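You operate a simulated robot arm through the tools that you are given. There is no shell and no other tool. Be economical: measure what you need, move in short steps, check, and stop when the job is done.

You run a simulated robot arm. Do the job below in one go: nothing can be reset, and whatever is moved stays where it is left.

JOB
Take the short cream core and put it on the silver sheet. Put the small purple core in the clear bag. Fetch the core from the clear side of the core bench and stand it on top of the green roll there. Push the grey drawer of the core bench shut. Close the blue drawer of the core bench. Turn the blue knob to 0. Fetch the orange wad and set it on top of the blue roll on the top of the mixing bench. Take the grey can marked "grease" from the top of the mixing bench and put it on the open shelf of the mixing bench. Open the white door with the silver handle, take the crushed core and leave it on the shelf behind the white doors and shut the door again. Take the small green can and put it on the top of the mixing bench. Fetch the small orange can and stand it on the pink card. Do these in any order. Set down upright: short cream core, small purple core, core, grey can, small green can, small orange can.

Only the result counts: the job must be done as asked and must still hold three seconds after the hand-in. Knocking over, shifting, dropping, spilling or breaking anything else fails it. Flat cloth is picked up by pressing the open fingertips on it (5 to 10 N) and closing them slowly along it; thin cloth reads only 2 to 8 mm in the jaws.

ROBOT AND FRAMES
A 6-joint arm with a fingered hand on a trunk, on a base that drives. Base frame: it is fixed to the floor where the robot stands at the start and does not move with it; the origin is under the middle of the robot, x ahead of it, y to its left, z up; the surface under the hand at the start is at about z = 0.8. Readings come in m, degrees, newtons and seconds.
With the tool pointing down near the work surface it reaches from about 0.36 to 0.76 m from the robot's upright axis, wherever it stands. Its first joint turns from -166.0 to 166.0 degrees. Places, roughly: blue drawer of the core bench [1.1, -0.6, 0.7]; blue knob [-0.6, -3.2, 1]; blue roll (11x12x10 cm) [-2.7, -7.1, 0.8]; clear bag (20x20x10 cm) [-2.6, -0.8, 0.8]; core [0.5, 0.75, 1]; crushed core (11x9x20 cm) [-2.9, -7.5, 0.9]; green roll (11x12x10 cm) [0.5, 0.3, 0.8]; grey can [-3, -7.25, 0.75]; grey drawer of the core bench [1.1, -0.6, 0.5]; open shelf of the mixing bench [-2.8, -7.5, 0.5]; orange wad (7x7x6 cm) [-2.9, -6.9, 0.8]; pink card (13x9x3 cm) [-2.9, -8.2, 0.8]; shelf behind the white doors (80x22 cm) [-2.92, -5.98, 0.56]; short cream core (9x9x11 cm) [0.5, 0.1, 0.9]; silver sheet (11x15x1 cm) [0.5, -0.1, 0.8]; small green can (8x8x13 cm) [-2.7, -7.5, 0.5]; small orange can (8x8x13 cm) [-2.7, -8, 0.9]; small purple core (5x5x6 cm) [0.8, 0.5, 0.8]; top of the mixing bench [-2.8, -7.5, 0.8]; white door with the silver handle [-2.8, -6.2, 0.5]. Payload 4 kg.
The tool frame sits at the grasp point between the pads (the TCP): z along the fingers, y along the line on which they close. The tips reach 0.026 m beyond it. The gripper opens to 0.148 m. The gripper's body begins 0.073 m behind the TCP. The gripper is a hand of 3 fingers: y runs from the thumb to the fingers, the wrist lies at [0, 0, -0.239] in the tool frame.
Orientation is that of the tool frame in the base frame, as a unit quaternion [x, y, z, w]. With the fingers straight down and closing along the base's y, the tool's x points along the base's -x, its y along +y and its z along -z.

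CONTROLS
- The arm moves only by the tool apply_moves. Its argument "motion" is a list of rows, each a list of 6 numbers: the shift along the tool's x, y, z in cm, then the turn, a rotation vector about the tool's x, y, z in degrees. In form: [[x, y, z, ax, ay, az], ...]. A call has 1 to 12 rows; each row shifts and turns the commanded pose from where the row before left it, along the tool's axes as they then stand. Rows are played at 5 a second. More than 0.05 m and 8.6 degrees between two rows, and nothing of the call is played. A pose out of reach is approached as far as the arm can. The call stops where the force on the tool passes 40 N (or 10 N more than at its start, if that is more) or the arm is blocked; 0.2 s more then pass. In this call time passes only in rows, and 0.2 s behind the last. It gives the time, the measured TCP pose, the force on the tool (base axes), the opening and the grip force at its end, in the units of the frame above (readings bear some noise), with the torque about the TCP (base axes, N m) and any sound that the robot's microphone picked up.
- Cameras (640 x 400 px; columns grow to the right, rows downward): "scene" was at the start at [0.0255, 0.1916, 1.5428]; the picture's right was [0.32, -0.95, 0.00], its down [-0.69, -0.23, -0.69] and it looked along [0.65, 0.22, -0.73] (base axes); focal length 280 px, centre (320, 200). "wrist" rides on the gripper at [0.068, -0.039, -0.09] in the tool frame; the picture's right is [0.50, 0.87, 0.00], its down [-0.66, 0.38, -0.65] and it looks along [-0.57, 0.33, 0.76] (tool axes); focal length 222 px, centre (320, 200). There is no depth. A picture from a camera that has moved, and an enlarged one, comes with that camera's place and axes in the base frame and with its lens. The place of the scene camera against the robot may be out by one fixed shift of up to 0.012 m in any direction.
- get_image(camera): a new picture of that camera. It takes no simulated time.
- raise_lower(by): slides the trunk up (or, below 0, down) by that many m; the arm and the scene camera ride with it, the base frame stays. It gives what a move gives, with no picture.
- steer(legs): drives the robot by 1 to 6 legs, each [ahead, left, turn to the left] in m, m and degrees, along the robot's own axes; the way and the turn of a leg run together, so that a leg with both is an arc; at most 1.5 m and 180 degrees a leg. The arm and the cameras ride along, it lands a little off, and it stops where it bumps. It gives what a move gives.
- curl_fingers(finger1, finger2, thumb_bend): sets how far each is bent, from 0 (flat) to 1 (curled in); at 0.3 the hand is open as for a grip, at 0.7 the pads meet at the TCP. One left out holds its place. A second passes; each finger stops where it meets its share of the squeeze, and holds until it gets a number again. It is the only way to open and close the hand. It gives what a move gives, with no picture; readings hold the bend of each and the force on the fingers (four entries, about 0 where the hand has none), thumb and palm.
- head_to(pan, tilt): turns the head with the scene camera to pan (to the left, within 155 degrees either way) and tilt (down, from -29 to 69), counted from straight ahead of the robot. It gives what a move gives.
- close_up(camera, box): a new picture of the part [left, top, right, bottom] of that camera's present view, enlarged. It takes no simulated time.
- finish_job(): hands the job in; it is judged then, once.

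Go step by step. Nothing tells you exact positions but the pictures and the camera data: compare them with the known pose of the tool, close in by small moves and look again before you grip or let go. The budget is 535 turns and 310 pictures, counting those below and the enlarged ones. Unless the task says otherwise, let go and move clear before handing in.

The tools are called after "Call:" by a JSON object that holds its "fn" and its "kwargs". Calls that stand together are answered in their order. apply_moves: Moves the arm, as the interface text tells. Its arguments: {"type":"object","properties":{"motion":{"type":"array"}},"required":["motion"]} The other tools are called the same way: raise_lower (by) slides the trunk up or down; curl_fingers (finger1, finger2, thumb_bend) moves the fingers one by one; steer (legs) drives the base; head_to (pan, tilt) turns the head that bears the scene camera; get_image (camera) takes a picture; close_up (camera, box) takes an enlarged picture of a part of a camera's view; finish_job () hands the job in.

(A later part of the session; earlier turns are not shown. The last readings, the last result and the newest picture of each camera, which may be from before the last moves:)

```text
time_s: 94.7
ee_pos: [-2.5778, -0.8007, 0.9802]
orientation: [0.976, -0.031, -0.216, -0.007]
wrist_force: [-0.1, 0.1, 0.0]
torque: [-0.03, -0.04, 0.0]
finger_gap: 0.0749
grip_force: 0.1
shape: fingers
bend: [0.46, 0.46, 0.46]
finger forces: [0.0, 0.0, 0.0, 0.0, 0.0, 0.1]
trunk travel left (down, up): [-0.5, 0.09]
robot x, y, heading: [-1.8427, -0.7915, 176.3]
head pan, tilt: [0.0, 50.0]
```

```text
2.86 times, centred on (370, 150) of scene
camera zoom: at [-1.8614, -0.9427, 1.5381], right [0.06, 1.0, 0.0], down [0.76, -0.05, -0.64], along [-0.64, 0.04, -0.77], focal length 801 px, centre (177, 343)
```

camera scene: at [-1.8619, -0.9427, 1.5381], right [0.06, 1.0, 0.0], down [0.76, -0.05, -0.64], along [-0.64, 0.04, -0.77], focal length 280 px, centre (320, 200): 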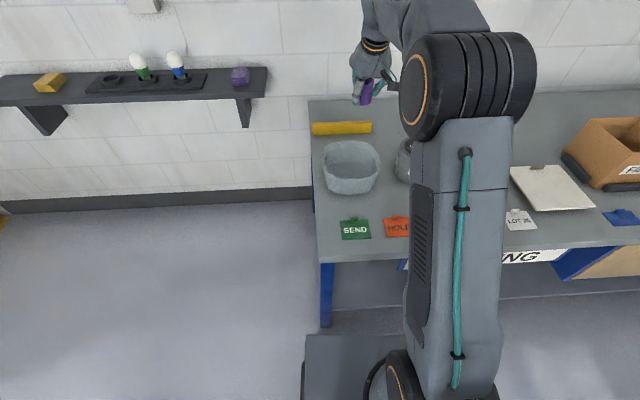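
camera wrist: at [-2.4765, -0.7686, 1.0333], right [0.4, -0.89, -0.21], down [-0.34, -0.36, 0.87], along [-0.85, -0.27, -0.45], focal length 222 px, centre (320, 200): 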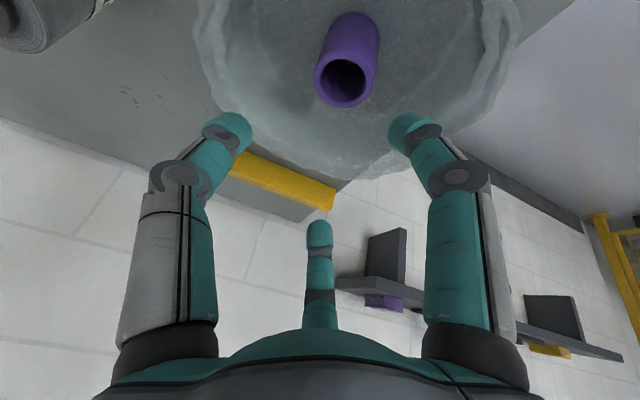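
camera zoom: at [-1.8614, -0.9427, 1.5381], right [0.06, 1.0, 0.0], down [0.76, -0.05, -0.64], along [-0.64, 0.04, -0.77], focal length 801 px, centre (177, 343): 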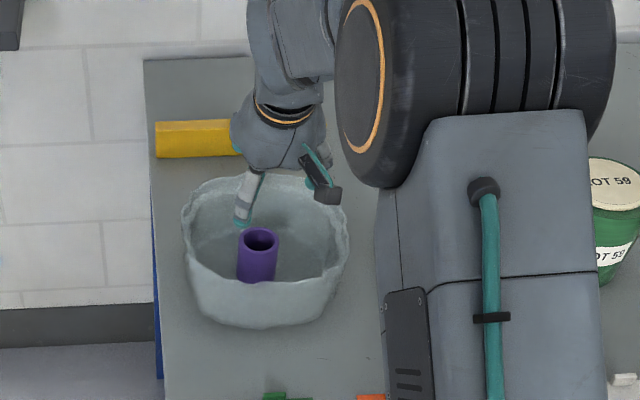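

The purple core stands upright in the bag. I retract the arm and drive back toward the core bench's right end to look at the drawers.

Call:
{"fn": "apply_moves", "kwargs": {"motion": [[0, 0, -4.8, 0, 0, 0], [0, 0, -4.8, 0, 0, 0], [0, 0, -4.8, 0, 0, 0], [1, 0, -4, 0, 8, 0], [3, 0, -3, 0, 8, 0], [4, 0, -1, 0, 8, 0], [4, 0, 0, 0, 0, 0], [4, 0, 0, 0, 0, 0]]}}

Call:
{"fn": "steer", "kwargs": {"legs": [[-1.4, 0, 0], [0, 0.45, 0], [0, 0, -176]]}}

Call:
{"fn": "head_to", "kwargs": {"pan": 0, "tilt": 35}}

Call:
{"fn": "get_image", "kwargs": {"camera": "scene"}}

Call:
{"fn": "head_to", "kwargs": {"pan": -60, "tilt": 20}}

Call:
{"fn": "get_image", "kwargs": {"camera": "scene"}}

```text
time_s: 96.5
ee_pos: [-2.3303, -0.816, 1.1648]
orientation: [0.999, -0.034, -0.008, 0.0]
wrist_force: [0.0, 0.1, -0.2]
torque: [0.02, -0.03, -0.01]
finger_gap: 0.075
grip_force: 0.1
shape: fingers
bend: [0.46, 0.46, 0.46]
finger forces: [0.0, 0.1, 0.0, 0.0, 0.0, 0.0]
trunk travel left (down, up): [-0.5, 0.09]
robot x, y, heading: [-1.8426, -0.7855, 176.2]
head pan, tilt: [0.0, 50.0]
```

```text
time_s: 113.1
ee_pos: [0.015, -1.2707, 1.1639]
orientation: [-0.001, 1.0, 0.0, 0.009]
wrist_force: [0.5, 0.2, -0.1]
torque: [0.0, 0.01, -0.02]
finger_gap: 0.0748
grip_force: 0.0
shape: fingers
bend: [0.46, 0.46, 0.46]
finger forces: [0.0, 0.0, 0.0, 0.0, 0.1, 0.0]
trunk travel left (down, up): [-0.5, 0.09]
robot x, y, heading: [-0.4724, -1.3319, 0.2]
head pan, tilt: [0.0, 50.0]
```

```text
time_s: 113.8
ee_pos: [0.0145, -1.2706, 1.1629]
orientation: [-0.001, 1.0, 0.001, 0.007]
wrist_force: [-0.1, -0.3, 0.1]
torque: [-0.03, 0.05, -0.06]
finger_gap: 0.075
grip_force: 0.1
shape: fingers
bend: [0.46, 0.46, 0.46]
finger forces: [0.0, 0.1, 0.1, 0.0, 0.0, 0.0]
trunk travel left (down, up): [-0.5, 0.09]
robot x, y, heading: [-0.4694, -1.3301, -0.0]
head pan, tilt: [0.0, 35.0]
```

```text
247 pictures are left
camera scene: at [-0.4328, -1.1654, 1.5598], right [0.0, -1.0, 0.0], down [-0.57, 0.0, -0.82], along [0.82, 0.0, -0.57], focal length 280 px, centre (320, 200)
```

scene: 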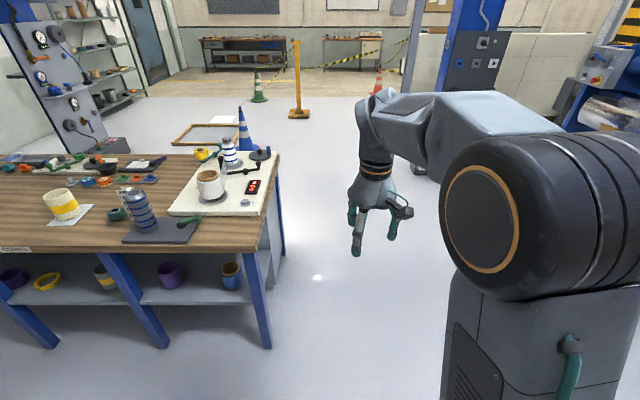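

```text
time_s: 115.2
ee_pos: [0.015, -1.271, 1.1642]
orientation: [0.0, 1.0, 0.0, 0.008]
wrist_force: [0.8, -0.3, 0.3]
torque: [-0.01, -0.02, -0.02]
finger_gap: 0.0751
grip_force: 0.1
shape: fingers
bend: [0.46, 0.46, 0.46]
finger forces: [0.0, 0.0, 0.1, 0.1, 0.0, 0.0]
trunk travel left (down, up): [-0.5, 0.09]
robot x, y, heading: [-0.4681, -1.3302, 0.2]
head pan, tilt: [-60.0, 20.0]
```

```text
246 pictures are left
camera scene: at [-0.474, -1.2461, 1.5837], right [-0.86, -0.5, 0.0], down [-0.17, 0.3, -0.94], along [0.47, -0.81, -0.34], focal length 280 px, centre (320, 200)
```

scene: 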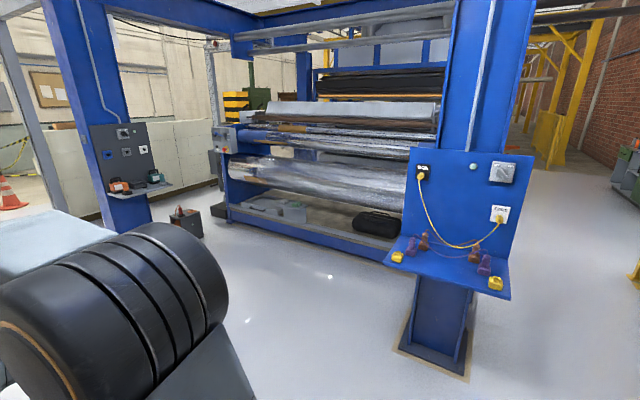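

I drive along the right end of the core bench to see its far side with the drawers.

Call:
{"fn": "steer", "kwargs": {"legs": [[0, -0.2, 0], [1.3, 0, 0], [0.8, 0, 0]]}}

Call:
{"fn": "head_to", "kwargs": {"pan": 100, "tilt": 35}}

Call:
{"fn": "get_image", "kwargs": {"camera": "scene"}}

```text
time_s: 126.7
ee_pos: [2.1032, -1.4764, 1.1639]
orientation: [0.007, 1.0, 0.001, 0.008]
wrist_force: [0.1, -1.1, -1.1]
torque: [0.01, 0.03, 0.0]
finger_gap: 0.0751
grip_force: 0.0
shape: fingers
bend: [0.46, 0.46, 0.46]
finger forces: [0.0, 0.0, 0.0, 0.0, 0.0, 0.0]
trunk travel left (down, up): [-0.5, 0.09]
robot x, y, heading: [1.6166, -1.5268, -1.1]
head pan, tilt: [-60.0, 20.0]
```

```text
time_s: 129.1
ee_pos: [2.1026, -1.4758, 1.1648]
orientation: [0.007, 1.0, 0.0, 0.008]
wrist_force: [-0.4, 0.3, -0.2]
torque: [0.0, -0.04, 0.01]
finger_gap: 0.0751
grip_force: 0.0
shape: fingers
bend: [0.46, 0.46, 0.46]
finger forces: [0.1, 0.1, 0.0, 0.0, 0.0, 0.0]
trunk travel left (down, up): [-0.5, 0.09]
robot x, y, heading: [1.6162, -1.5292, -0.3]
head pan, tilt: [100.0, 35.0]
```

```text
245 pictures are left
camera scene: at [1.5545, -1.2757, 1.5599], right [0.99, 0.16, 0.0], down [0.09, -0.57, -0.82], along [-0.13, 0.81, -0.57], focal length 280 px, centre (320, 200)
```

scene: 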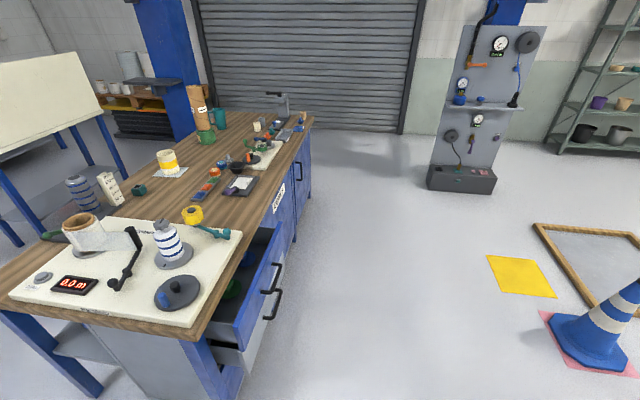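

The drawers open toward +x at about y −0.6 (blue front at x ≈ 1.27; grey one below). I drive round to face them.

Call:
{"fn": "steer", "kwargs": {"legs": [[0.3, 0, 0], [0, 0, 180], [0, -0.9, 0]]}}

Call:
{"fn": "head_to", "kwargs": {"pan": 0, "tilt": 50}}

Call:
{"fn": "get_image", "kwargs": {"camera": "scene"}}

Call:
{"fn": "get_image", "kwargs": {"camera": "wrist"}}

```text
time_s: 142.9
ee_pos: [1.4548, -0.6827, 1.1632]
orientation: [1.0, -0.013, -0.008, 0.0]
wrist_force: [-0.1, -0.8, 0.1]
torque: [-0.02, 0.03, -0.01]
finger_gap: 0.0751
grip_force: 0.0
shape: fingers
bend: [0.46, 0.46, 0.46]
finger forces: [0.0, 0.1, 0.1, 0.0, 0.1, 0.0]
trunk travel left (down, up): [-0.5, 0.09]
robot x, y, heading: [1.944, -0.6371, 178.5]
head pan, tilt: [100.0, 35.0]
```

```text
time_s: 144.6
ee_pos: [1.4552, -0.6814, 1.1634]
orientation: [1.0, -0.013, -0.008, -0.001]
wrist_force: [0.0, 0.1, 0.0]
torque: [0.03, -0.02, 0.01]
finger_gap: 0.0752
grip_force: 0.0
shape: fingers
bend: [0.46, 0.46, 0.46]
finger forces: [0.0, 0.0, 0.1, 0.1, 0.0, 0.0]
trunk travel left (down, up): [-0.5, 0.09]
robot x, y, heading: [1.9437, -0.6326, 178.4]
head pan, tilt: [0.0, 50.0]
```

```text
244 pictures are left
camera scene: at [1.9301, -0.7908, 1.5381], right [0.02, 1.0, 0.0], down [0.77, -0.02, -0.64], along [-0.64, 0.02, -0.77], focal length 280 px, centre (320, 200)
```

scene: 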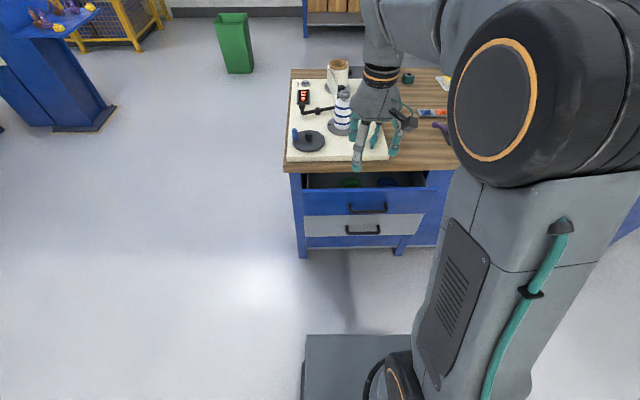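

```text
243 pictures are left
camera wrist: at [1.5245, -0.6444, 1.2533], right [0.48, -0.88, -0.01], down [-0.66, -0.36, 0.66], along [-0.59, -0.31, -0.75], focal length 222 px, centre (320, 200)
```

wrist: 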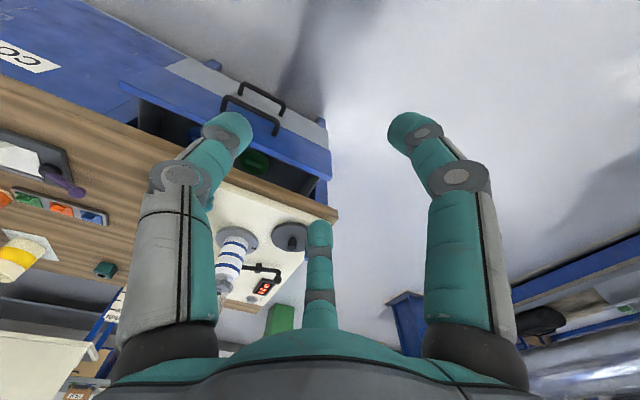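

I'm facing the drawers; blue front at x ≈ 1.24 spanning y −0.84…−0.38, grey below. I close the hand, lower the trunk 0.3 m, and swing the hand horizontal to push with the fingertips beside the handle.

Call:
{"fn": "curl_fingers", "kwargs": {"finger1": 0.7, "finger2": 0.7, "thumb_bend": 0.7}}

Call:
{"fn": "raise_lower", "kwargs": {"by": -0.3}}

Call:
{"fn": "apply_moves", "kwargs": {"motion": [[-1.23, 0.3, 1.48, 0, -8.18, 0], [-1.01, 0.3, 1.64, 0, -8.18, 0], [-0.76, 0.3, 1.77, 0, -8.18, 0], [-0.51, 0.3, 1.86, 0, -8.18, 0], [-0.23, 0.3, 1.91, 0, -8.18, 0], [0.04, 0.3, 1.92, 0, -8.18, 0], [0.31, 0.3, 1.9, 0, -8.18, 0], [0.58, 0.3, 1.84, 0, -8.18, 0], [0.84, 0.3, 1.73, 0, -8.18, 0], [1.07, 0.3, 1.6, 0, -8.18, 0], [1.29, 0.3, 1.43, 0, -8.18, 0]]}}

Call:
{"fn": "get_image", "kwargs": {"camera": "scene"}}

Call:
{"fn": "get_image", "kwargs": {"camera": "wrist"}}

```text
time_s: 145.6
ee_pos: [1.4555, -0.6816, 1.164]
orientation: [1.0, -0.014, -0.008, 0.0]
wrist_force: [0.7, 0.4, 0.5]
torque: [0.06, -0.02, -0.01]
finger_gap: 0.0001
grip_force: 0.1
shape: fingers
bend: [0.69, 0.69, 0.7]
finger forces: [0.0, 0.1, 0.0, 0.1, 0.0, 0.1]
trunk travel left (down, up): [-0.5, 0.09]
robot x, y, heading: [1.9383, -0.6354, 178.5]
head pan, tilt: [0.0, 50.0]
```

```text
time_s: 148.6
ee_pos: [1.4551, -0.6823, 0.8635]
orientation: [1.0, -0.014, -0.008, 0.0]
wrist_force: [0.4, 0.3, 0.2]
torque: [0.02, -0.02, 0.0]
finger_gap: 0.0001
grip_force: 0.2
shape: fingers
bend: [0.69, 0.69, 0.7]
finger forces: [0.1, 0.1, 0.0, 0.0, 0.0, 0.0]
trunk travel left (down, up): [-0.2, 0.39]
robot x, y, heading: [1.9445, -0.6378, 178.5]
head pan, tilt: [0.0, 50.0]
```

```text
time_s: 151.0
ee_pos: [1.3313, -0.8174, 0.7798]
orientation: [0.735, -0.021, -0.677, -0.037]
wrist_force: [0.2, -0.3, 0.6]
torque: [0.02, 0.0, 0.02]
finger_gap: 0.0001
grip_force: 0.1
shape: fingers
bend: [0.69, 0.7, 0.7]
finger forces: [0.1, 0.1, 0.0, 0.1, 0.0, 0.0]
out of reach, approached as far as the arm can: row 6, 8, 9, 10, 11
trunk travel left (down, up): [-0.2, 0.39]
robot x, y, heading: [1.9431, -0.6335, 178.5]
head pan, tilt: [0.0, 50.0]
```

```text
242 pictures are left
camera scene: at [1.9304, -0.7903, 1.2382], right [0.02, 1.0, 0.0], down [0.77, -0.02, -0.64], along [-0.64, 0.02, -0.77], focal length 280 px, centre (320, 200)
```

scene: 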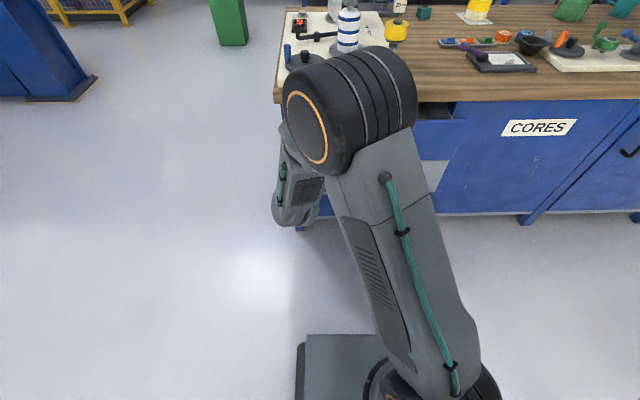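

```text
241 pictures are left
camera wrist: at [1.4287, -0.7841, 0.7211], right [-0.03, -0.85, -0.52], down [0.56, -0.44, 0.7], along [-0.82, -0.27, 0.49], focal length 222 px, centre (320, 200)
```

wrist: 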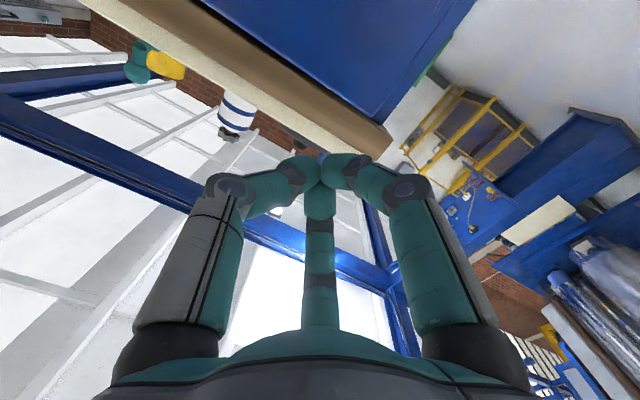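

The arm ran short of room there (wrist too close to the trunk). I back the robot up 0.2 m and see how the pose settles.

Call:
{"fn": "steer", "kwargs": {"legs": [[-0.2, 0, 0]]}}

Call:
{"fn": "apply_moves", "kwargs": {"motion": [[0, 0, 4, 0, 0, 0], [0, 0, 4, 0, 0, 0]]}}

Call:
{"fn": "get_image", "kwargs": {"camera": "scene"}}

```text
time_s: 152.6
ee_pos: [1.5325, -0.8233, 0.7786]
orientation: [0.735, -0.021, -0.677, -0.037]
wrist_force: [-0.6, -0.3, -0.1]
torque: [0.03, 0.01, 0.02]
finger_gap: 0.0
grip_force: 0.1
shape: fingers
bend: [0.69, 0.7, 0.7]
finger forces: [0.0, 0.0, 0.1, 0.1, 0.0, 0.0]
trunk travel left (down, up): [-0.2, 0.39]
robot x, y, heading: [2.1418, -0.6392, 178.6]
head pan, tilt: [0.0, 50.0]
```

```text
time_s: 153.2
ee_pos: [1.4512, -0.821, 0.7731]
orientation: [0.737, -0.023, -0.675, -0.039]
wrist_force: [0.3, 0.1, 1.0]
torque: [0.03, -0.04, -0.01]
finger_gap: 0.0
grip_force: 0.1
shape: fingers
bend: [0.69, 0.7, 0.7]
finger forces: [0.0, 0.0, 0.0, 0.0, 0.1, 0.0]
out of reach, approached as far as the arm can: row 2
trunk travel left (down, up): [-0.2, 0.39]
robot x, y, heading: [2.143, -0.6373, 178.8]
head pan, tilt: [0.0, 50.0]
```

```text
240 pictures are left
camera scene: at [2.1318, -0.7955, 1.2382], right [0.02, 1.0, 0.0], down [0.77, -0.02, -0.64], along [-0.64, 0.01, -0.77], focal length 280 px, centre (320, 200)
```

scene: 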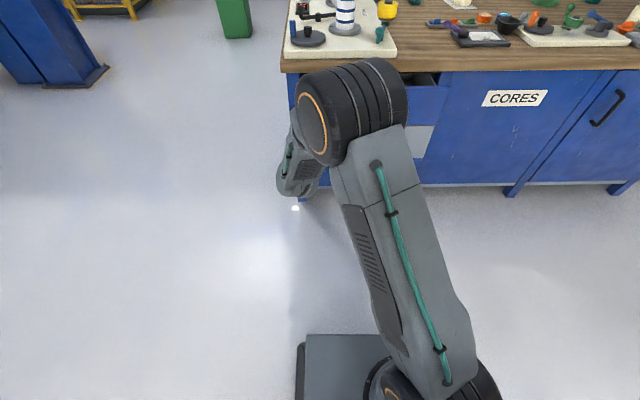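

The hand points at −x but at the edge of its reach; a 60° tilt should do better. I rotate back 24° and shift toward y = −0.72.

Call:
{"fn": "apply_moves", "kwargs": {"motion": [[0, -2, -1, 0, 8, 0], [0, -2, -1, 0, 8, 0], [0, -2, -1, 0, 8, 0], [0, -2, 0, 0, 0, 0], [0, -2, 0, 0, 0, 0]]}}

Call:
{"fn": "get_image", "kwargs": {"camera": "scene"}}

Call:
{"fn": "get_image", "kwargs": {"camera": "wrist"}}

```text
time_s: 154.4
ee_pos: [1.4898, -0.721, 0.783]
orientation: [0.86, -0.026, -0.509, -0.031]
wrist_force: [-0.4, 0.4, 0.3]
torque: [0.0, -0.01, -0.01]
finger_gap: 0.0
grip_force: 0.0
shape: fingers
bend: [0.69, 0.7, 0.7]
finger forces: [0.0, 0.1, 0.0, 0.0, 0.0, 0.0]
trunk travel left (down, up): [-0.2, 0.39]
robot x, y, heading: [2.1465, -0.6412, 178.9]
head pan, tilt: [0.0, 50.0]
```

```text
239 pictures are left
camera scene: at [2.1315, -0.7956, 1.2381], right [0.02, 1.0, 0.0], down [0.77, -0.02, -0.64], along [-0.64, 0.01, -0.77], focal length 280 px, centre (320, 200)
```

scene: 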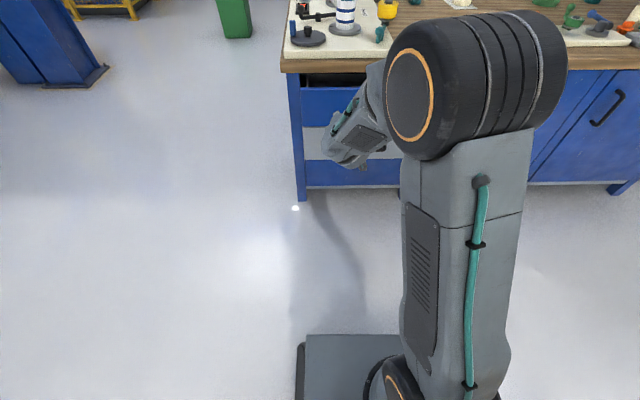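

```text
238 pictures are left
camera wrist: at [1.6038, -0.6899, 0.7684], right [0.17, -0.87, -0.46], down [0.23, -0.42, 0.88], along [-0.96, -0.26, 0.12], focal length 222 px, centre (320, 200)
```

wrist: 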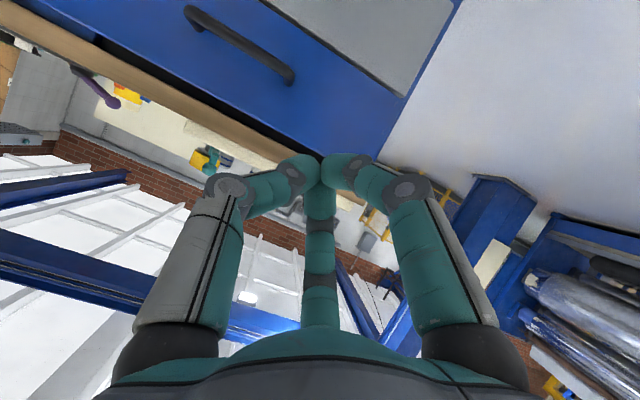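

Good: at ~61° tilt the hand is at (1.49, −0.72, 0.783). I lower and advance toward the blue drawer's front panel left of its handle.

Call:
{"fn": "apply_moves", "kwargs": {"motion": [[0.1, 0.25, 3.5, 0, 0, 0], [0.1, 0.25, 3.5, 0, 0, 0], [0.1, 0.25, 3.5, 0, 0, 0], [0.1, 0.25, 3.5, 0, 0, 0]]}}

Call:
{"fn": "get_image", "kwargs": {"camera": "scene"}}

Call:
{"fn": "get_image", "kwargs": {"camera": "wrist"}}

```text
time_s: 155.4
ee_pos: [1.3684, -0.7209, 0.7119]
orientation: [0.86, -0.027, -0.509, -0.031]
wrist_force: [0.5, -0.4, -0.7]
torque: [-0.01, 0.01, -0.01]
finger_gap: 0.0003
grip_force: 0.0
shape: fingers
bend: [0.69, 0.7, 0.7]
finger forces: [0.0, 0.1, 0.0, 0.0, 0.0, 0.0]
trunk travel left (down, up): [-0.2, 0.39]
robot x, y, heading: [2.1435, -0.6381, 178.6]
head pan, tilt: [0.0, 50.0]
```

```text
237 pictures are left
camera scene: at [2.1319, -0.7955, 1.2382], right [0.02, 1.0, 0.0], down [0.77, -0.02, -0.64], along [-0.64, 0.01, -0.77], focal length 280 px, centre (320, 200)
```

scene: 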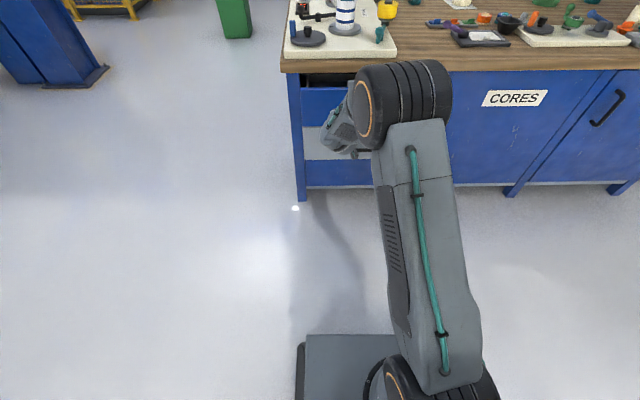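

```text
236 pictures are left
camera wrist: at [1.4824, -0.6897, 0.6974], right [0.17, -0.87, -0.46], down [0.23, -0.42, 0.88], along [-0.96, -0.26, 0.12], focal length 222 px, centre (320, 200)
```

wrist: 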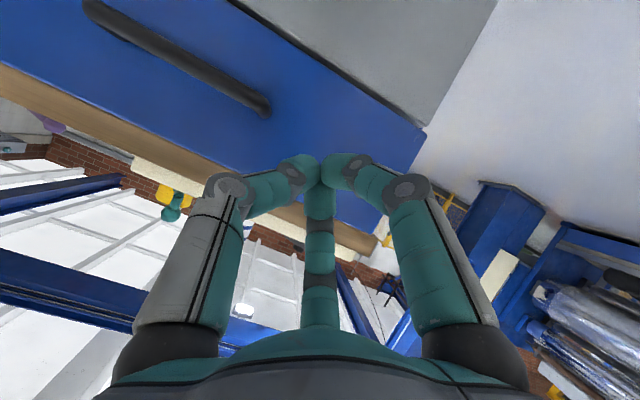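

Call:
{"fn": "apply_moves", "kwargs": {"motion": [[-0.9, 0.2, 3.0, 0, 0, 0], [-1.44, 0.25, 2.63, 0, 0, 0], [-1.44, 0.25, 2.63, 0, 0, 0], [-1.44, 0.25, 2.63, 0, 0, 0]]}}

Call:
{"fn": "get_image", "kwargs": {"camera": "wrist"}}

```text
time_s: 156.4
ee_pos: [1.2454, -0.721, 0.7063]
orientation: [0.86, -0.027, -0.509, -0.032]
wrist_force: [1.0, -0.1, -0.5]
torque: [0.03, -0.07, 0.0]
finger_gap: 0.0003
grip_force: 1.3
shape: fingers
bend: [0.69, 0.7, 0.7]
finger forces: [0.0, 1.5, 0.0, 0.0, 0.0, 0.0]
trunk travel left (down, up): [-0.2, 0.39]
robot x, y, heading: [2.1389, -0.6386, 178.8]
head pan, tilt: [0.0, 50.0]
```

```text
235 pictures are left
camera wrist: at [1.3596, -0.6905, 0.6916], right [0.17, -0.87, -0.46], down [0.23, -0.42, 0.88], along [-0.96, -0.26, 0.12], focal length 222 px, centre (320, 200)
```

wrist: 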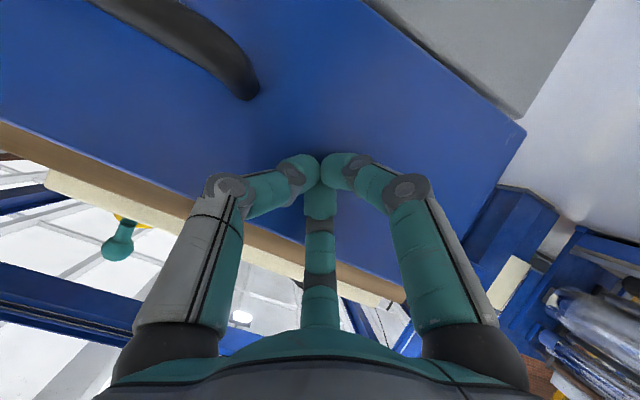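

Contact made. I push on, in steps.

Call:
{"fn": "apply_moves", "kwargs": {"motion": [[-0.96, 0.17, 1.75, 0, 0, 0], [-0.96, 0.17, 1.75, 0, 0, 0], [-0.96, 0.17, 1.75, 0, 0, 0], [-0.96, 0.17, 1.75, 0, 0, 0], [-0.96, 0.17, 1.75, 0, 0, 0]]}}

Call:
{"fn": "get_image", "kwargs": {"camera": "scene"}}

```text
time_s: 157.6
ee_pos: [1.176, -0.7217, 0.7051]
orientation: [0.861, -0.027, -0.507, -0.031]
wrist_force: [0.0, -0.5, -0.5]
torque: [0.0, -0.02, -0.02]
finger_gap: 0.0007
grip_force: 0.2
shape: fingers
bend: [0.69, 0.7, 0.7]
finger forces: [0.0, 0.1, 0.0, 0.0, 0.0, 0.0]
out of reach, approached as far as the arm can: row 4, 5
trunk travel left (down, up): [-0.2, 0.39]
robot x, y, heading: [2.1429, -0.6391, 178.8]
head pan, tilt: [0.0, 50.0]
```

```text
234 pictures are left
camera scene: at [2.1314, -0.7955, 1.2381], right [0.02, 1.0, 0.0], down [0.77, -0.02, -0.64], along [-0.64, 0.01, -0.77], focal length 280 px, centre (320, 200)
```

scene: 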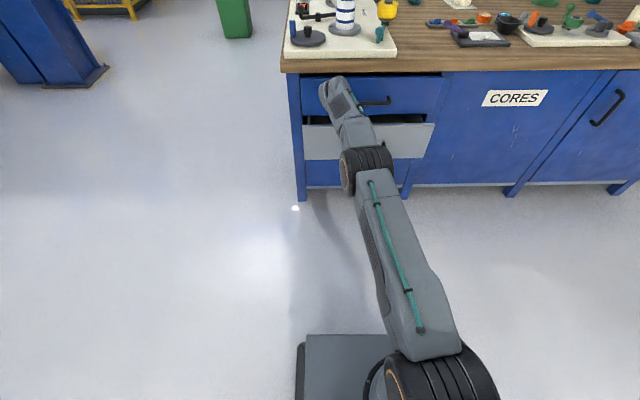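

The blue drawer is partly in, but the arm is fully stretched. I retract a little, drive 0.15 m closer and push again.

Call:
{"fn": "apply_moves", "kwargs": {"motion": [[1.9, -0.3, -3.5, 0, 0, 0], [1.9, -0.3, -3.5, 0, 0, 0], [1.9, -0.3, -3.5, 0, 0, 0], [1.9, -0.3, -3.5, 0, 0, 0], [1.9, -0.3, -3.5, 0, 0, 0]]}}

Call:
{"fn": "steer", "kwargs": {"legs": [[0.15, 0, 0]]}}

Call:
{"fn": "get_image", "kwargs": {"camera": "scene"}}

```text
time_s: 158.8
ee_pos: [1.3773, -0.7236, 0.707]
orientation: [0.86, -0.027, -0.508, -0.03]
wrist_force: [0.6, -0.1, -0.3]
torque: [-0.01, 0.03, -0.04]
finger_gap: 0.0004
grip_force: 0.1
shape: fingers
bend: [0.69, 0.7, 0.7]
finger forces: [0.1, 0.1, 0.0, 0.1, 0.1, 0.0]
trunk travel left (down, up): [-0.2, 0.39]
robot x, y, heading: [2.1433, -0.6439, 178.7]
head pan, tilt: [0.0, 50.0]
```

```text
time_s: 160.2
ee_pos: [1.2291, -0.7185, 0.7074]
orientation: [0.86, -0.027, -0.508, -0.032]
wrist_force: [0.1, -0.6, 0.3]
torque: [0.0, 0.01, 0.0]
finger_gap: 0.0005
grip_force: 0.2
shape: fingers
bend: [0.69, 0.7, 0.7]
finger forces: [0.0, 0.0, 0.1, 0.1, 0.1, 0.0]
trunk travel left (down, up): [-0.2, 0.39]
robot x, y, heading: [1.9965, -0.6368, 178.5]
head pan, tilt: [0.0, 50.0]
```

```text
233 pictures are left
camera scene: at [1.9837, -0.7922, 1.2381], right [0.02, 1.0, 0.0], down [0.77, -0.02, -0.64], along [-0.64, 0.01, -0.77], focal length 280 px, centre (320, 200)
```

scene: 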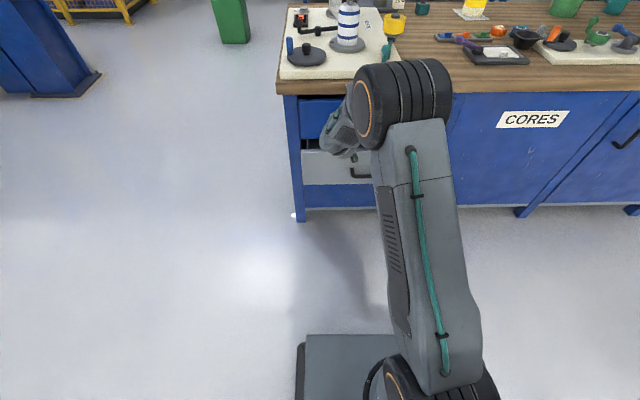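

Call:
{"fn": "apply_moves", "kwargs": {"motion": [[-0.96, 0.17, 1.75, 0, 0, 0], [-0.96, 0.17, 1.75, 0, 0, 0], [-0.96, 0.17, 1.75, 0, 0, 0], [-0.96, 0.17, 1.75, 0, 0, 0], [-0.72, 0.12, 1.3, 0, 0, 0], [-0.48, 0.08, 0.88, 0, 0, 0], [-0.48, 0.08, 0.88, 0, 0, 0], [-0.48, 0.08, 0.88, 0, 0, 0]]}}

Call:
{"fn": "get_image", "kwargs": {"camera": "scene"}}

Call:
{"fn": "get_image", "kwargs": {"camera": "wrist"}}

```text
time_s: 161.7
ee_pos: [1.1253, -0.7192, 0.7048]
orientation: [0.861, -0.029, -0.506, -0.032]
wrist_force: [28.2, 2.5, 7.5]
torque: [0.07, 0.02, -0.26]
finger_gap: 0.0003
grip_force: 18.2
shape: fingers
bend: [0.69, 0.72, 0.69]
finger forces: [0.0, 13.9, 0.1, 0.0, 23.1, 0.0]
trunk travel left (down, up): [-0.2, 0.39]
robot x, y, heading: [1.9975, -0.6367, 178.5]
head pan, tilt: [0.0, 50.0]
stopped in row 7: the force on the tool passed its limit at 56 N (the readings are from after the stop); the commanded pose is now the measured one
```

```text
232 pictures are left
camera scene: at [1.9871, -0.7919, 1.2384], right [0.02, 1.0, 0.0], down [0.76, -0.02, -0.64], along [-0.64, 0.01, -0.76], focal length 280 px, centre (320, 200)
```

scene: 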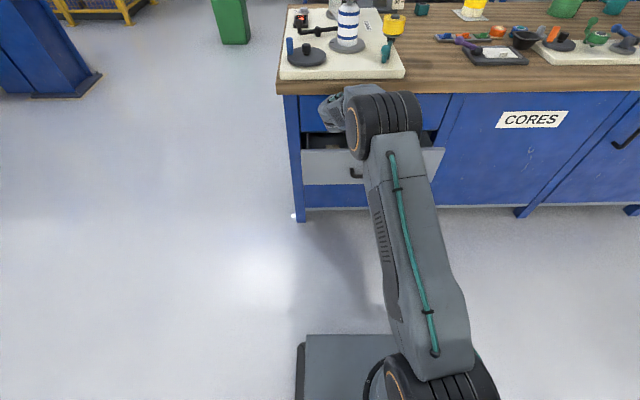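

```text
231 pictures are left
camera wrist: at [1.239, -0.6882, 0.6915], right [0.17, -0.87, -0.46], down [0.22, -0.42, 0.88], along [-0.96, -0.25, 0.12], focal length 222 px, centre (320, 200)
```

wrist: 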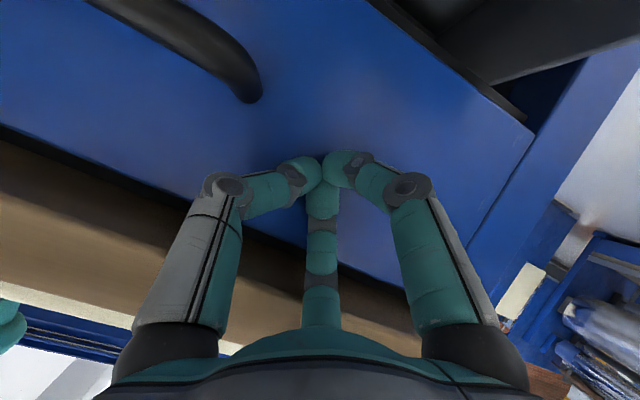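

The blue drawer reached its stop. I retract, lower the trunk 0.17 m and do the same on the grey one.

Call:
{"fn": "apply_moves", "kwargs": {"motion": [[1.9, -0.3, -3.5, 0, 0, 0], [1.9, -0.3, -3.5, 0, 0, 0], [1.9, -0.3, -3.5, 0, 0, 0], [1.9, -0.3, -3.5, 0, 0, 0], [1.9, -0.3, -3.5, 0, 0, 0], [1.9, -0.3, -3.5, 0, 0, 0]]}}

Call:
{"fn": "raise_lower", "kwargs": {"by": -0.17}}

Call:
{"fn": "get_image", "kwargs": {"camera": "wrist"}}

Call:
{"fn": "get_image", "kwargs": {"camera": "scene"}}

```text
time_s: 163.1
ee_pos: [1.3636, -0.7186, 0.7055]
orientation: [0.862, -0.028, -0.505, -0.031]
wrist_force: [0.0, -0.7, 0.6]
torque: [-0.03, 0.0, -0.01]
finger_gap: 0.0004
grip_force: 0.0
shape: fingers
bend: [0.69, 0.7, 0.7]
finger forces: [0.0, 0.0, 0.1, 0.1, 0.0, 0.1]
trunk travel left (down, up): [-0.2, 0.39]
robot x, y, heading: [1.9933, -0.6379, 178.5]
head pan, tilt: [0.0, 50.0]
```

```text
time_s: 165.0
ee_pos: [1.3632, -0.7185, 0.5364]
orientation: [0.862, -0.028, -0.505, -0.031]
wrist_force: [0.4, 0.1, 0.7]
torque: [0.01, 0.05, 0.01]
finger_gap: 0.0007
grip_force: 0.0
shape: fingers
bend: [0.69, 0.7, 0.7]
finger forces: [0.0, 0.0, 0.1, 0.0, 0.0, 0.1]
trunk travel left (down, up): [-0.03, 0.56]
robot x, y, heading: [1.9963, -0.6349, 178.6]
head pan, tilt: [0.0, 50.0]
```

```text
230 pictures are left
camera wrist: at [1.4777, -0.6881, 0.5222], right [0.17, -0.87, -0.46], down [0.22, -0.42, 0.88], along [-0.96, -0.25, 0.12], focal length 222 px, centre (320, 200)
```

wrist: 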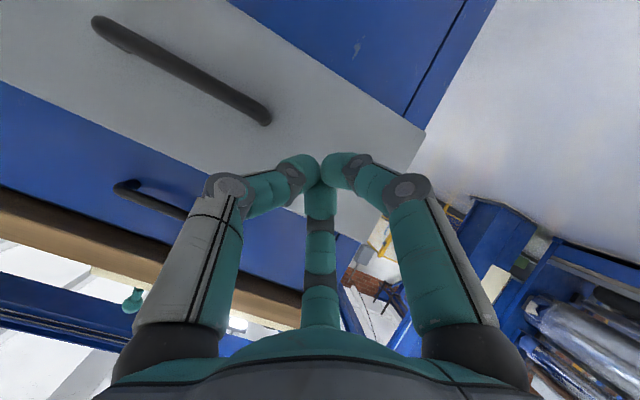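

```text
229 pictures are left
camera scene: at [1.984, -0.7922, 1.0682], right [0.02, 1.0, 0.0], down [0.77, -0.02, -0.64], along [-0.64, 0.01, -0.77], focal length 280 px, centre (320, 200)
```

scene: 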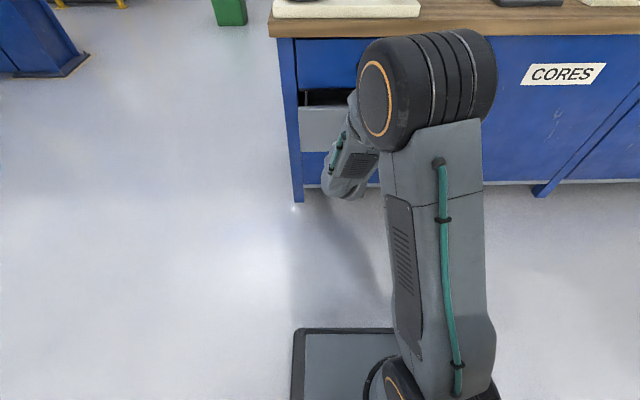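

The grey panel is right ahead of the fingertips. I push horizontally until it stops.

Call:
{"fn": "apply_moves", "kwargs": {"motion": [[-1.44, 0.25, 2.63, 0, 0, 0], [-1.44, 0.25, 2.63, 0, 0, 0], [-0.96, 0.17, 1.75, 0, 0, 0], [-0.96, 0.17, 1.75, 0, 0, 0], [-0.96, 0.17, 1.75, 0, 0, 0], [-0.96, 0.17, 1.75, 0, 0, 0], [-0.96, 0.17, 1.75, 0, 0, 0], [-0.96, 0.17, 1.75, 0, 0, 0], [-0.72, 0.12, 1.3, 0, 0, 0], [-0.72, 0.12, 1.3, 0, 0, 0], [-0.72, 0.12, 1.3, 0, 0, 0], [-0.72, 0.12, 1.3, 0, 0, 0]]}}

Call:
{"fn": "get_image", "kwargs": {"camera": "wrist"}}

```text
time_s: 167.6
ee_pos: [1.1251, -0.717, 0.5342]
orientation: [0.862, -0.029, -0.506, -0.032]
wrist_force: [34.8, 3.1, 3.1]
torque: [-0.02, -0.19, -0.41]
finger_gap: 0.0003
grip_force: 20.0
shape: fingers
bend: [0.69, 0.71, 0.7]
finger forces: [0.0, 12.4, 0.1, 0.1, 28.3, 0.1]
trunk travel left (down, up): [-0.03, 0.56]
robot x, y, heading: [1.9956, -0.633, 178.9]
head pan, tilt: [0.0, 50.0]
```

```text
228 pictures are left
camera wrist: at [1.2393, -0.687, 0.5197], right [0.17, -0.87, -0.46], down [0.22, -0.42, 0.88], along [-0.96, -0.25, 0.12], focal length 222 px, centre (320, 200)
```

wrist: 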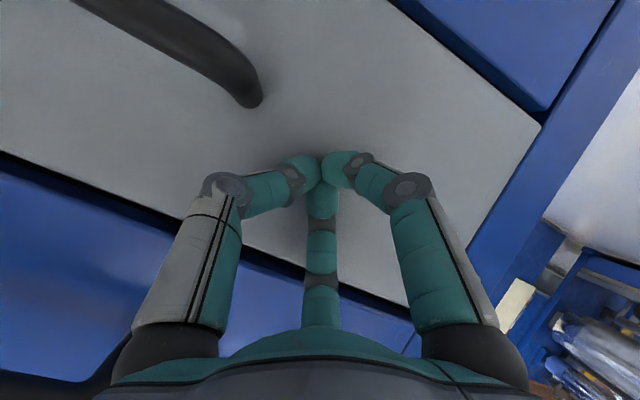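

Grey also reached its stop at the same depth. I retract, raise the trunk and verify both fronts.

Call:
{"fn": "apply_moves", "kwargs": {"motion": [[1.9, -0.3, -3.5, 0, 0, 0], [1.9, -0.3, -3.5, 0, 0, 0], [1.9, -0.3, -3.5, 0, 0, 0], [1.9, -0.3, -3.5, 0, 0, 0], [1.9, -0.3, -3.5, 0, 0, 0], [1.9, -0.3, -3.5, 0, 0, 0]]}}

Call:
{"fn": "steer", "kwargs": {"legs": [[-0.4, 0, 0]]}}

Call:
{"fn": "raise_lower", "kwargs": {"by": 0.47}}

Call:
{"fn": "apply_moves", "kwargs": {"motion": [[2, 0, -2, 0, 8, 0], [2, 0, -2, 0, 8, 0], [2, 0, -2, 0, 8, 0], [2, 0, -2, 0, 8, 0], [1, 0, -2, 0, 8, 0], [1, 0, -2, 0, 8, 0], [0, 0, -2, 0, 8, 0], [0, 0, -2, 0, 4, 0]]}}

Call:
{"fn": "get_image", "kwargs": {"camera": "scene"}}

```text
time_s: 169.0
ee_pos: [1.3626, -0.7217, 0.5371]
orientation: [0.862, -0.028, -0.506, -0.031]
wrist_force: [0.0, 0.5, 0.3]
torque: [0.0, 0.03, 0.01]
finger_gap: 0.0006
grip_force: 0.0
shape: fingers
bend: [0.69, 0.7, 0.7]
finger forces: [0.0, 0.0, 0.1, 0.1, 0.1, 0.0]
trunk travel left (down, up): [-0.03, 0.56]
robot x, y, heading: [1.9959, -0.6348, 178.8]
head pan, tilt: [0.0, 50.0]
```

```text
time_s: 171.5
ee_pos: [1.7601, -0.7288, 0.5371]
orientation: [0.862, -0.031, -0.505, -0.033]
wrist_force: [-0.9, 0.1, -0.2]
torque: [0.0, 0.01, 0.03]
finger_gap: 0.0003
grip_force: 0.0
shape: fingers
bend: [0.69, 0.7, 0.7]
finger forces: [0.0, 0.1, 0.1, 0.0, 0.0, 0.0]
trunk travel left (down, up): [-0.03, 0.56]
robot x, y, heading: [2.3957, -0.6474, 178.4]
head pan, tilt: [0.0, 50.0]
```

```text
refused: 0.47 is not a number from -0.4 to 0.4
```

```text
time_s: 173.3
ee_pos: [1.9113, -0.745, 0.5962]
orientation: [0.999, -0.043, -0.007, -0.012]
wrist_force: [0.1, -0.4, -0.5]
torque: [-0.05, -0.05, -0.01]
finger_gap: 0.0006
grip_force: 0.0
shape: fingers
bend: [0.69, 0.7, 0.7]
finger forces: [0.0, 0.0, 0.0, 0.0, 0.0, 0.0]
trunk travel left (down, up): [-0.03, 0.56]
robot x, y, heading: [2.3941, -0.6462, 178.6]
head pan, tilt: [0.0, 50.0]
```

```text
227 pictures are left
camera scene: at [2.3814, -0.8021, 1.0681], right [0.03, 1.0, 0.0], down [0.77, -0.02, -0.64], along [-0.64, 0.02, -0.77], focal length 280 px, centre (320, 200)
```

scene: 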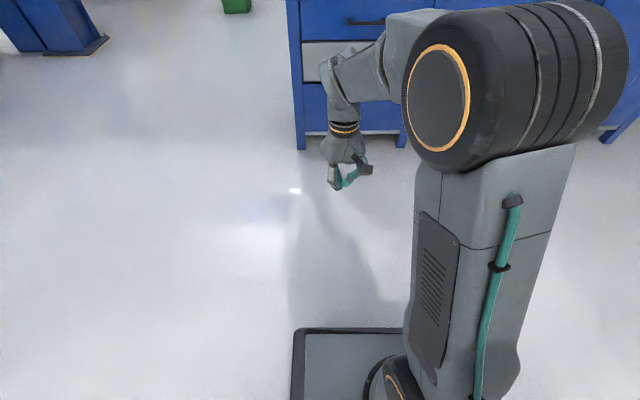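

Call:
{"fn": "raise_lower", "kwargs": {"by": 0.4}}

Call:
{"fn": "raise_lower", "kwargs": {"by": 0.07}}

Call:
{"fn": "head_to", "kwargs": {"pan": 0, "tilt": 30}}

Call:
{"fn": "close_up", "kwargs": {"camera": "scene", "box": [220, 80, 480, 290]}}

```text
time_s: 177.2
ee_pos: [1.91, -0.7433, 0.9957]
orientation: [0.999, -0.042, -0.007, -0.013]
wrist_force: [0.0, 0.8, 0.2]
torque: [0.0, 0.01, 0.0]
finger_gap: 0.0004
grip_force: 0.0
shape: fingers
bend: [0.69, 0.7, 0.7]
finger forces: [0.1, 0.0, 0.0, 0.1, 0.0, 0.0]
trunk travel left (down, up): [-0.43, 0.16]
robot x, y, heading: [2.3944, -0.6494, 178.5]
head pan, tilt: [0.0, 50.0]
```

```text
time_s: 178.2
ee_pos: [1.9104, -0.7441, 1.0657]
orientation: [0.999, -0.042, -0.008, -0.014]
wrist_force: [-0.4, -0.1, -1.3]
torque: [0.0, 0.02, 0.01]
finger_gap: 0.0005
grip_force: 0.0
shape: fingers
bend: [0.69, 0.7, 0.7]
finger forces: [0.0, 0.0, 0.0, 0.0, 0.1, 0.1]
trunk travel left (down, up): [-0.5, 0.09]
robot x, y, heading: [2.3918, -0.6489, 178.7]
head pan, tilt: [0.0, 50.0]
```

```text
time_s: 179.1
ee_pos: [1.9107, -0.7437, 1.0659]
orientation: [0.999, -0.043, -0.007, -0.013]
wrist_force: [0.0, -0.2, 0.3]
torque: [-0.01, 0.0, -0.03]
finger_gap: 0.0005
grip_force: 0.0
shape: fingers
bend: [0.69, 0.7, 0.7]
finger forces: [0.0, 0.0, 0.1, 0.0, 0.0, 0.0]
trunk travel left (down, up): [-0.5, 0.09]
robot x, y, heading: [2.3919, -0.6427, 178.3]
head pan, tilt: [0.0, 30.0]
```

```text
1.90 times, centred on (350, 185) of scene
camera zoom: at [2.3679, -0.8017, 1.5676], right [0.03, 1.0, 0.0], down [0.5, -0.01, -0.87], along [-0.87, 0.02, -0.5], focal length 534 px, centre (263, 229)
```

zoom: 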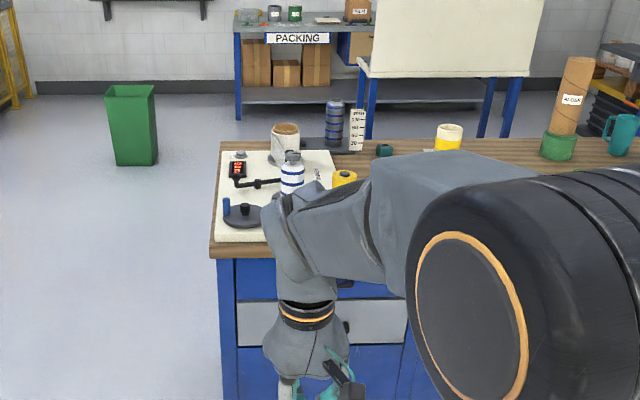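

Both drawers are shut flush. Now the knob: I drive back around the bench end toward the blue pedestal panel.

Call:
{"fn": "steer", "kwargs": {"legs": [[0, 1.05, 0], [1.45, 0, 0], [1.4, 0, 0], [0, 0, 90]]}}

Call:
{"fn": "head_to", "kwargs": {"pan": 0, "tilt": 25}}

Call:
{"fn": "get_image", "kwargs": {"camera": "scene"}}

```text
time_s: 201.8
ee_pos: [-0.4212, -2.0951, 1.0658]
orientation: [0.731, 0.682, -0.014, -0.004]
wrist_force: [1.0, -0.2, -0.7]
torque: [0.0, 0.03, -0.02]
finger_gap: 0.0005
grip_force: 0.0
shape: fingers
bend: [0.69, 0.7, 0.7]
finger forces: [0.1, 0.0, 0.1, 0.1, 0.1, 0.0]
trunk travel left (down, up): [-0.5, 0.09]
robot x, y, heading: [-0.5302, -1.6143, -90.6]
head pan, tilt: [0.0, 30.0]
```

```text
time_s: 202.5
ee_pos: [-0.4222, -2.0946, 1.0657]
orientation: [0.731, 0.682, -0.015, -0.004]
wrist_force: [0.8, 1.2, 0.7]
torque: [0.01, 0.02, 0.02]
finger_gap: 0.0001
grip_force: 0.1
shape: fingers
bend: [0.69, 0.7, 0.7]
finger forces: [0.0, 0.0, 0.0, 0.1, 0.0, 0.0]
trunk travel left (down, up): [-0.5, 0.09]
robot x, y, heading: [-0.5284, -1.6117, -90.8]
head pan, tilt: [0.0, 25.0]
```

```text
225 pictures are left
camera scene: at [-0.3576, -1.6426, 1.5756], right [-1.0, 0.01, 0.0], down [0.0, 0.42, -0.91], along [-0.01, -0.91, -0.42], focal length 280 px, centre (320, 200)
```

scene: 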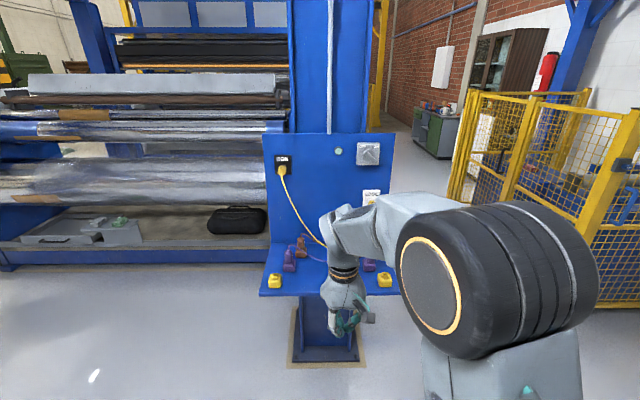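

Call:
{"fn": "close_up", "kwargs": {"camera": "scene", "box": [250, 125, 410, 305]}}

Call:
{"fn": "close_up", "kwargs": {"camera": "scene", "box": [345, 130, 393, 210]}}

Call:
{"fn": "close_up", "kwargs": {"camera": "scene", "box": [0, 60, 280, 260]}}

```text
2.22 times, centred on (330, 215) of scene
camera zoom: at [-0.3576, -1.6426, 1.5756], right [-1.0, 0.01, 0.0], down [0.0, 0.42, -0.91], along [-0.01, -0.91, -0.42], focal length 623 px, centre (298, 167)
```

zoom: 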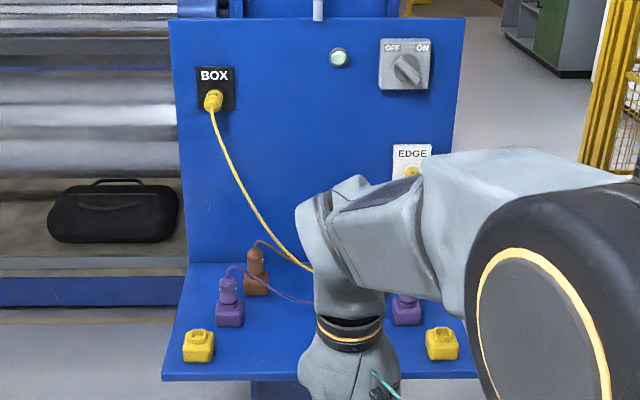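

```text
5.00 times, centred on (369, 170) of scene
camera zoom: at [-0.3576, -1.6426, 1.5756], right [-1.0, 0.01, 0.0], down [0.0, 0.42, -0.91], along [-0.01, -0.91, -0.42], focal length 1401 px, centre (75, 350)
```

zoom: 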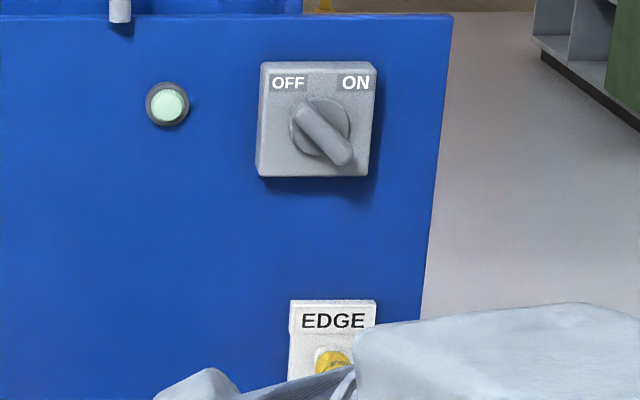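

```text
2.00 times, centred on (140, 160) of scene
camera zoom: at [-0.3576, -1.6426, 1.5756], right [-1.0, 0.01, 0.0], down [0.0, 0.42, -0.91], along [-0.01, -0.91, -0.42], focal length 560 px, centre (680, 280)
```

zoom: 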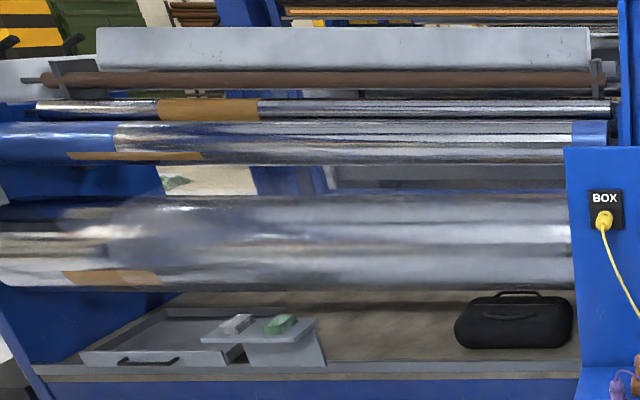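

The OFF/ON switch here is grey; the blue knob at (−0.6, −3.2) must be on the rear face of this pedestal. I drive around its right side, avoiding the bin, and look back.

Call:
{"fn": "steer", "kwargs": {"legs": [[0.35, -0.15, 0], [0.45, -0.65, 0], [1.4, 0, 0]]}}

Call:
{"fn": "head_to", "kwargs": {"pan": 130, "tilt": 25}}

Call:
{"fn": "get_image", "kwargs": {"camera": "scene"}}

Call:
{"fn": "head_to", "kwargs": {"pan": 0, "tilt": 15}}

Call:
{"fn": "get_image", "kwargs": {"camera": "scene"}}

```text
time_s: 215.4
ee_pos: [-1.2435, -4.3088, 1.066]
orientation: [0.73, 0.683, -0.015, -0.004]
wrist_force: [-0.2, -0.1, 0.0]
torque: [-0.01, -0.01, 0.0]
finger_gap: 0.0005
grip_force: 0.1
shape: fingers
bend: [0.69, 0.7, 0.7]
finger forces: [0.0, 0.0, 0.0, 0.1, 0.0, 0.1]
trunk travel left (down, up): [-0.5, 0.09]
robot x, y, heading: [-1.3486, -3.8275, -90.6]
head pan, tilt: [0.0, 25.0]
```

```text
time_s: 217.5
ee_pos: [-1.2433, -4.3102, 1.0642]
orientation: [0.731, 0.682, -0.015, -0.004]
wrist_force: [-0.6, 0.1, -0.1]
torque: [-0.01, 0.02, 0.0]
finger_gap: 0.0004
grip_force: 0.0
shape: fingers
bend: [0.69, 0.7, 0.7]
finger forces: [0.0, 0.0, 0.0, 0.0, 0.0, 0.0]
trunk travel left (down, up): [-0.5, 0.09]
robot x, y, heading: [-1.3511, -3.828, -90.6]
head pan, tilt: [130.0, 25.0]
```

```text
221 pictures are left
camera scene: at [-1.1064, -3.7068, 1.5756], right [0.63, -0.77, 0.0], down [-0.33, -0.27, -0.91], along [0.7, 0.57, -0.42], focal length 280 px, centre (320, 200)
```

scene: 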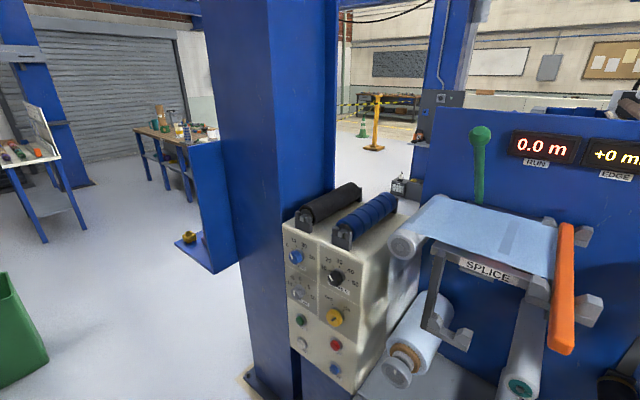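

```text
time_s: 219.6
ee_pos: [-1.2439, -4.3089, 1.065]
orientation: [0.73, 0.683, -0.014, -0.004]
wrist_force: [-0.4, 0.0, 0.6]
torque: [0.01, 0.0, -0.02]
finger_gap: 0.0003
grip_force: 0.0
shape: fingers
bend: [0.69, 0.7, 0.7]
finger forces: [0.0, 0.0, 0.0, 0.0, 0.0, 0.0]
trunk travel left (down, up): [-0.5, 0.09]
robot x, y, heading: [-1.3491, -3.8287, -90.5]
head pan, tilt: [0.0, 15.0]
```

```text
220 pictures are left
camera scene: at [-1.1786, -3.8586, 1.5919], right [-1.0, 0.01, 0.0], down [0.0, 0.26, -0.97], along [-0.01, -0.97, -0.26], focal length 280 px, centre (320, 200)
```

scene: 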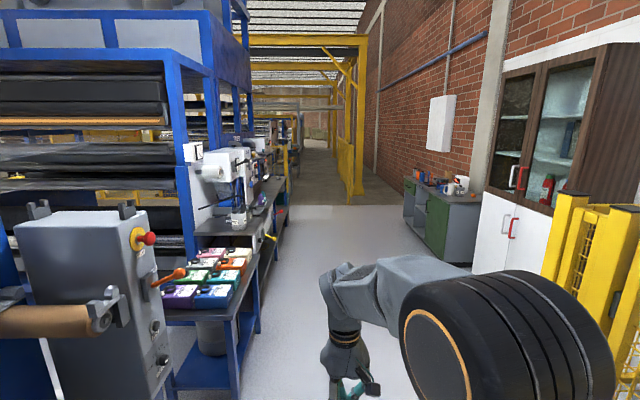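

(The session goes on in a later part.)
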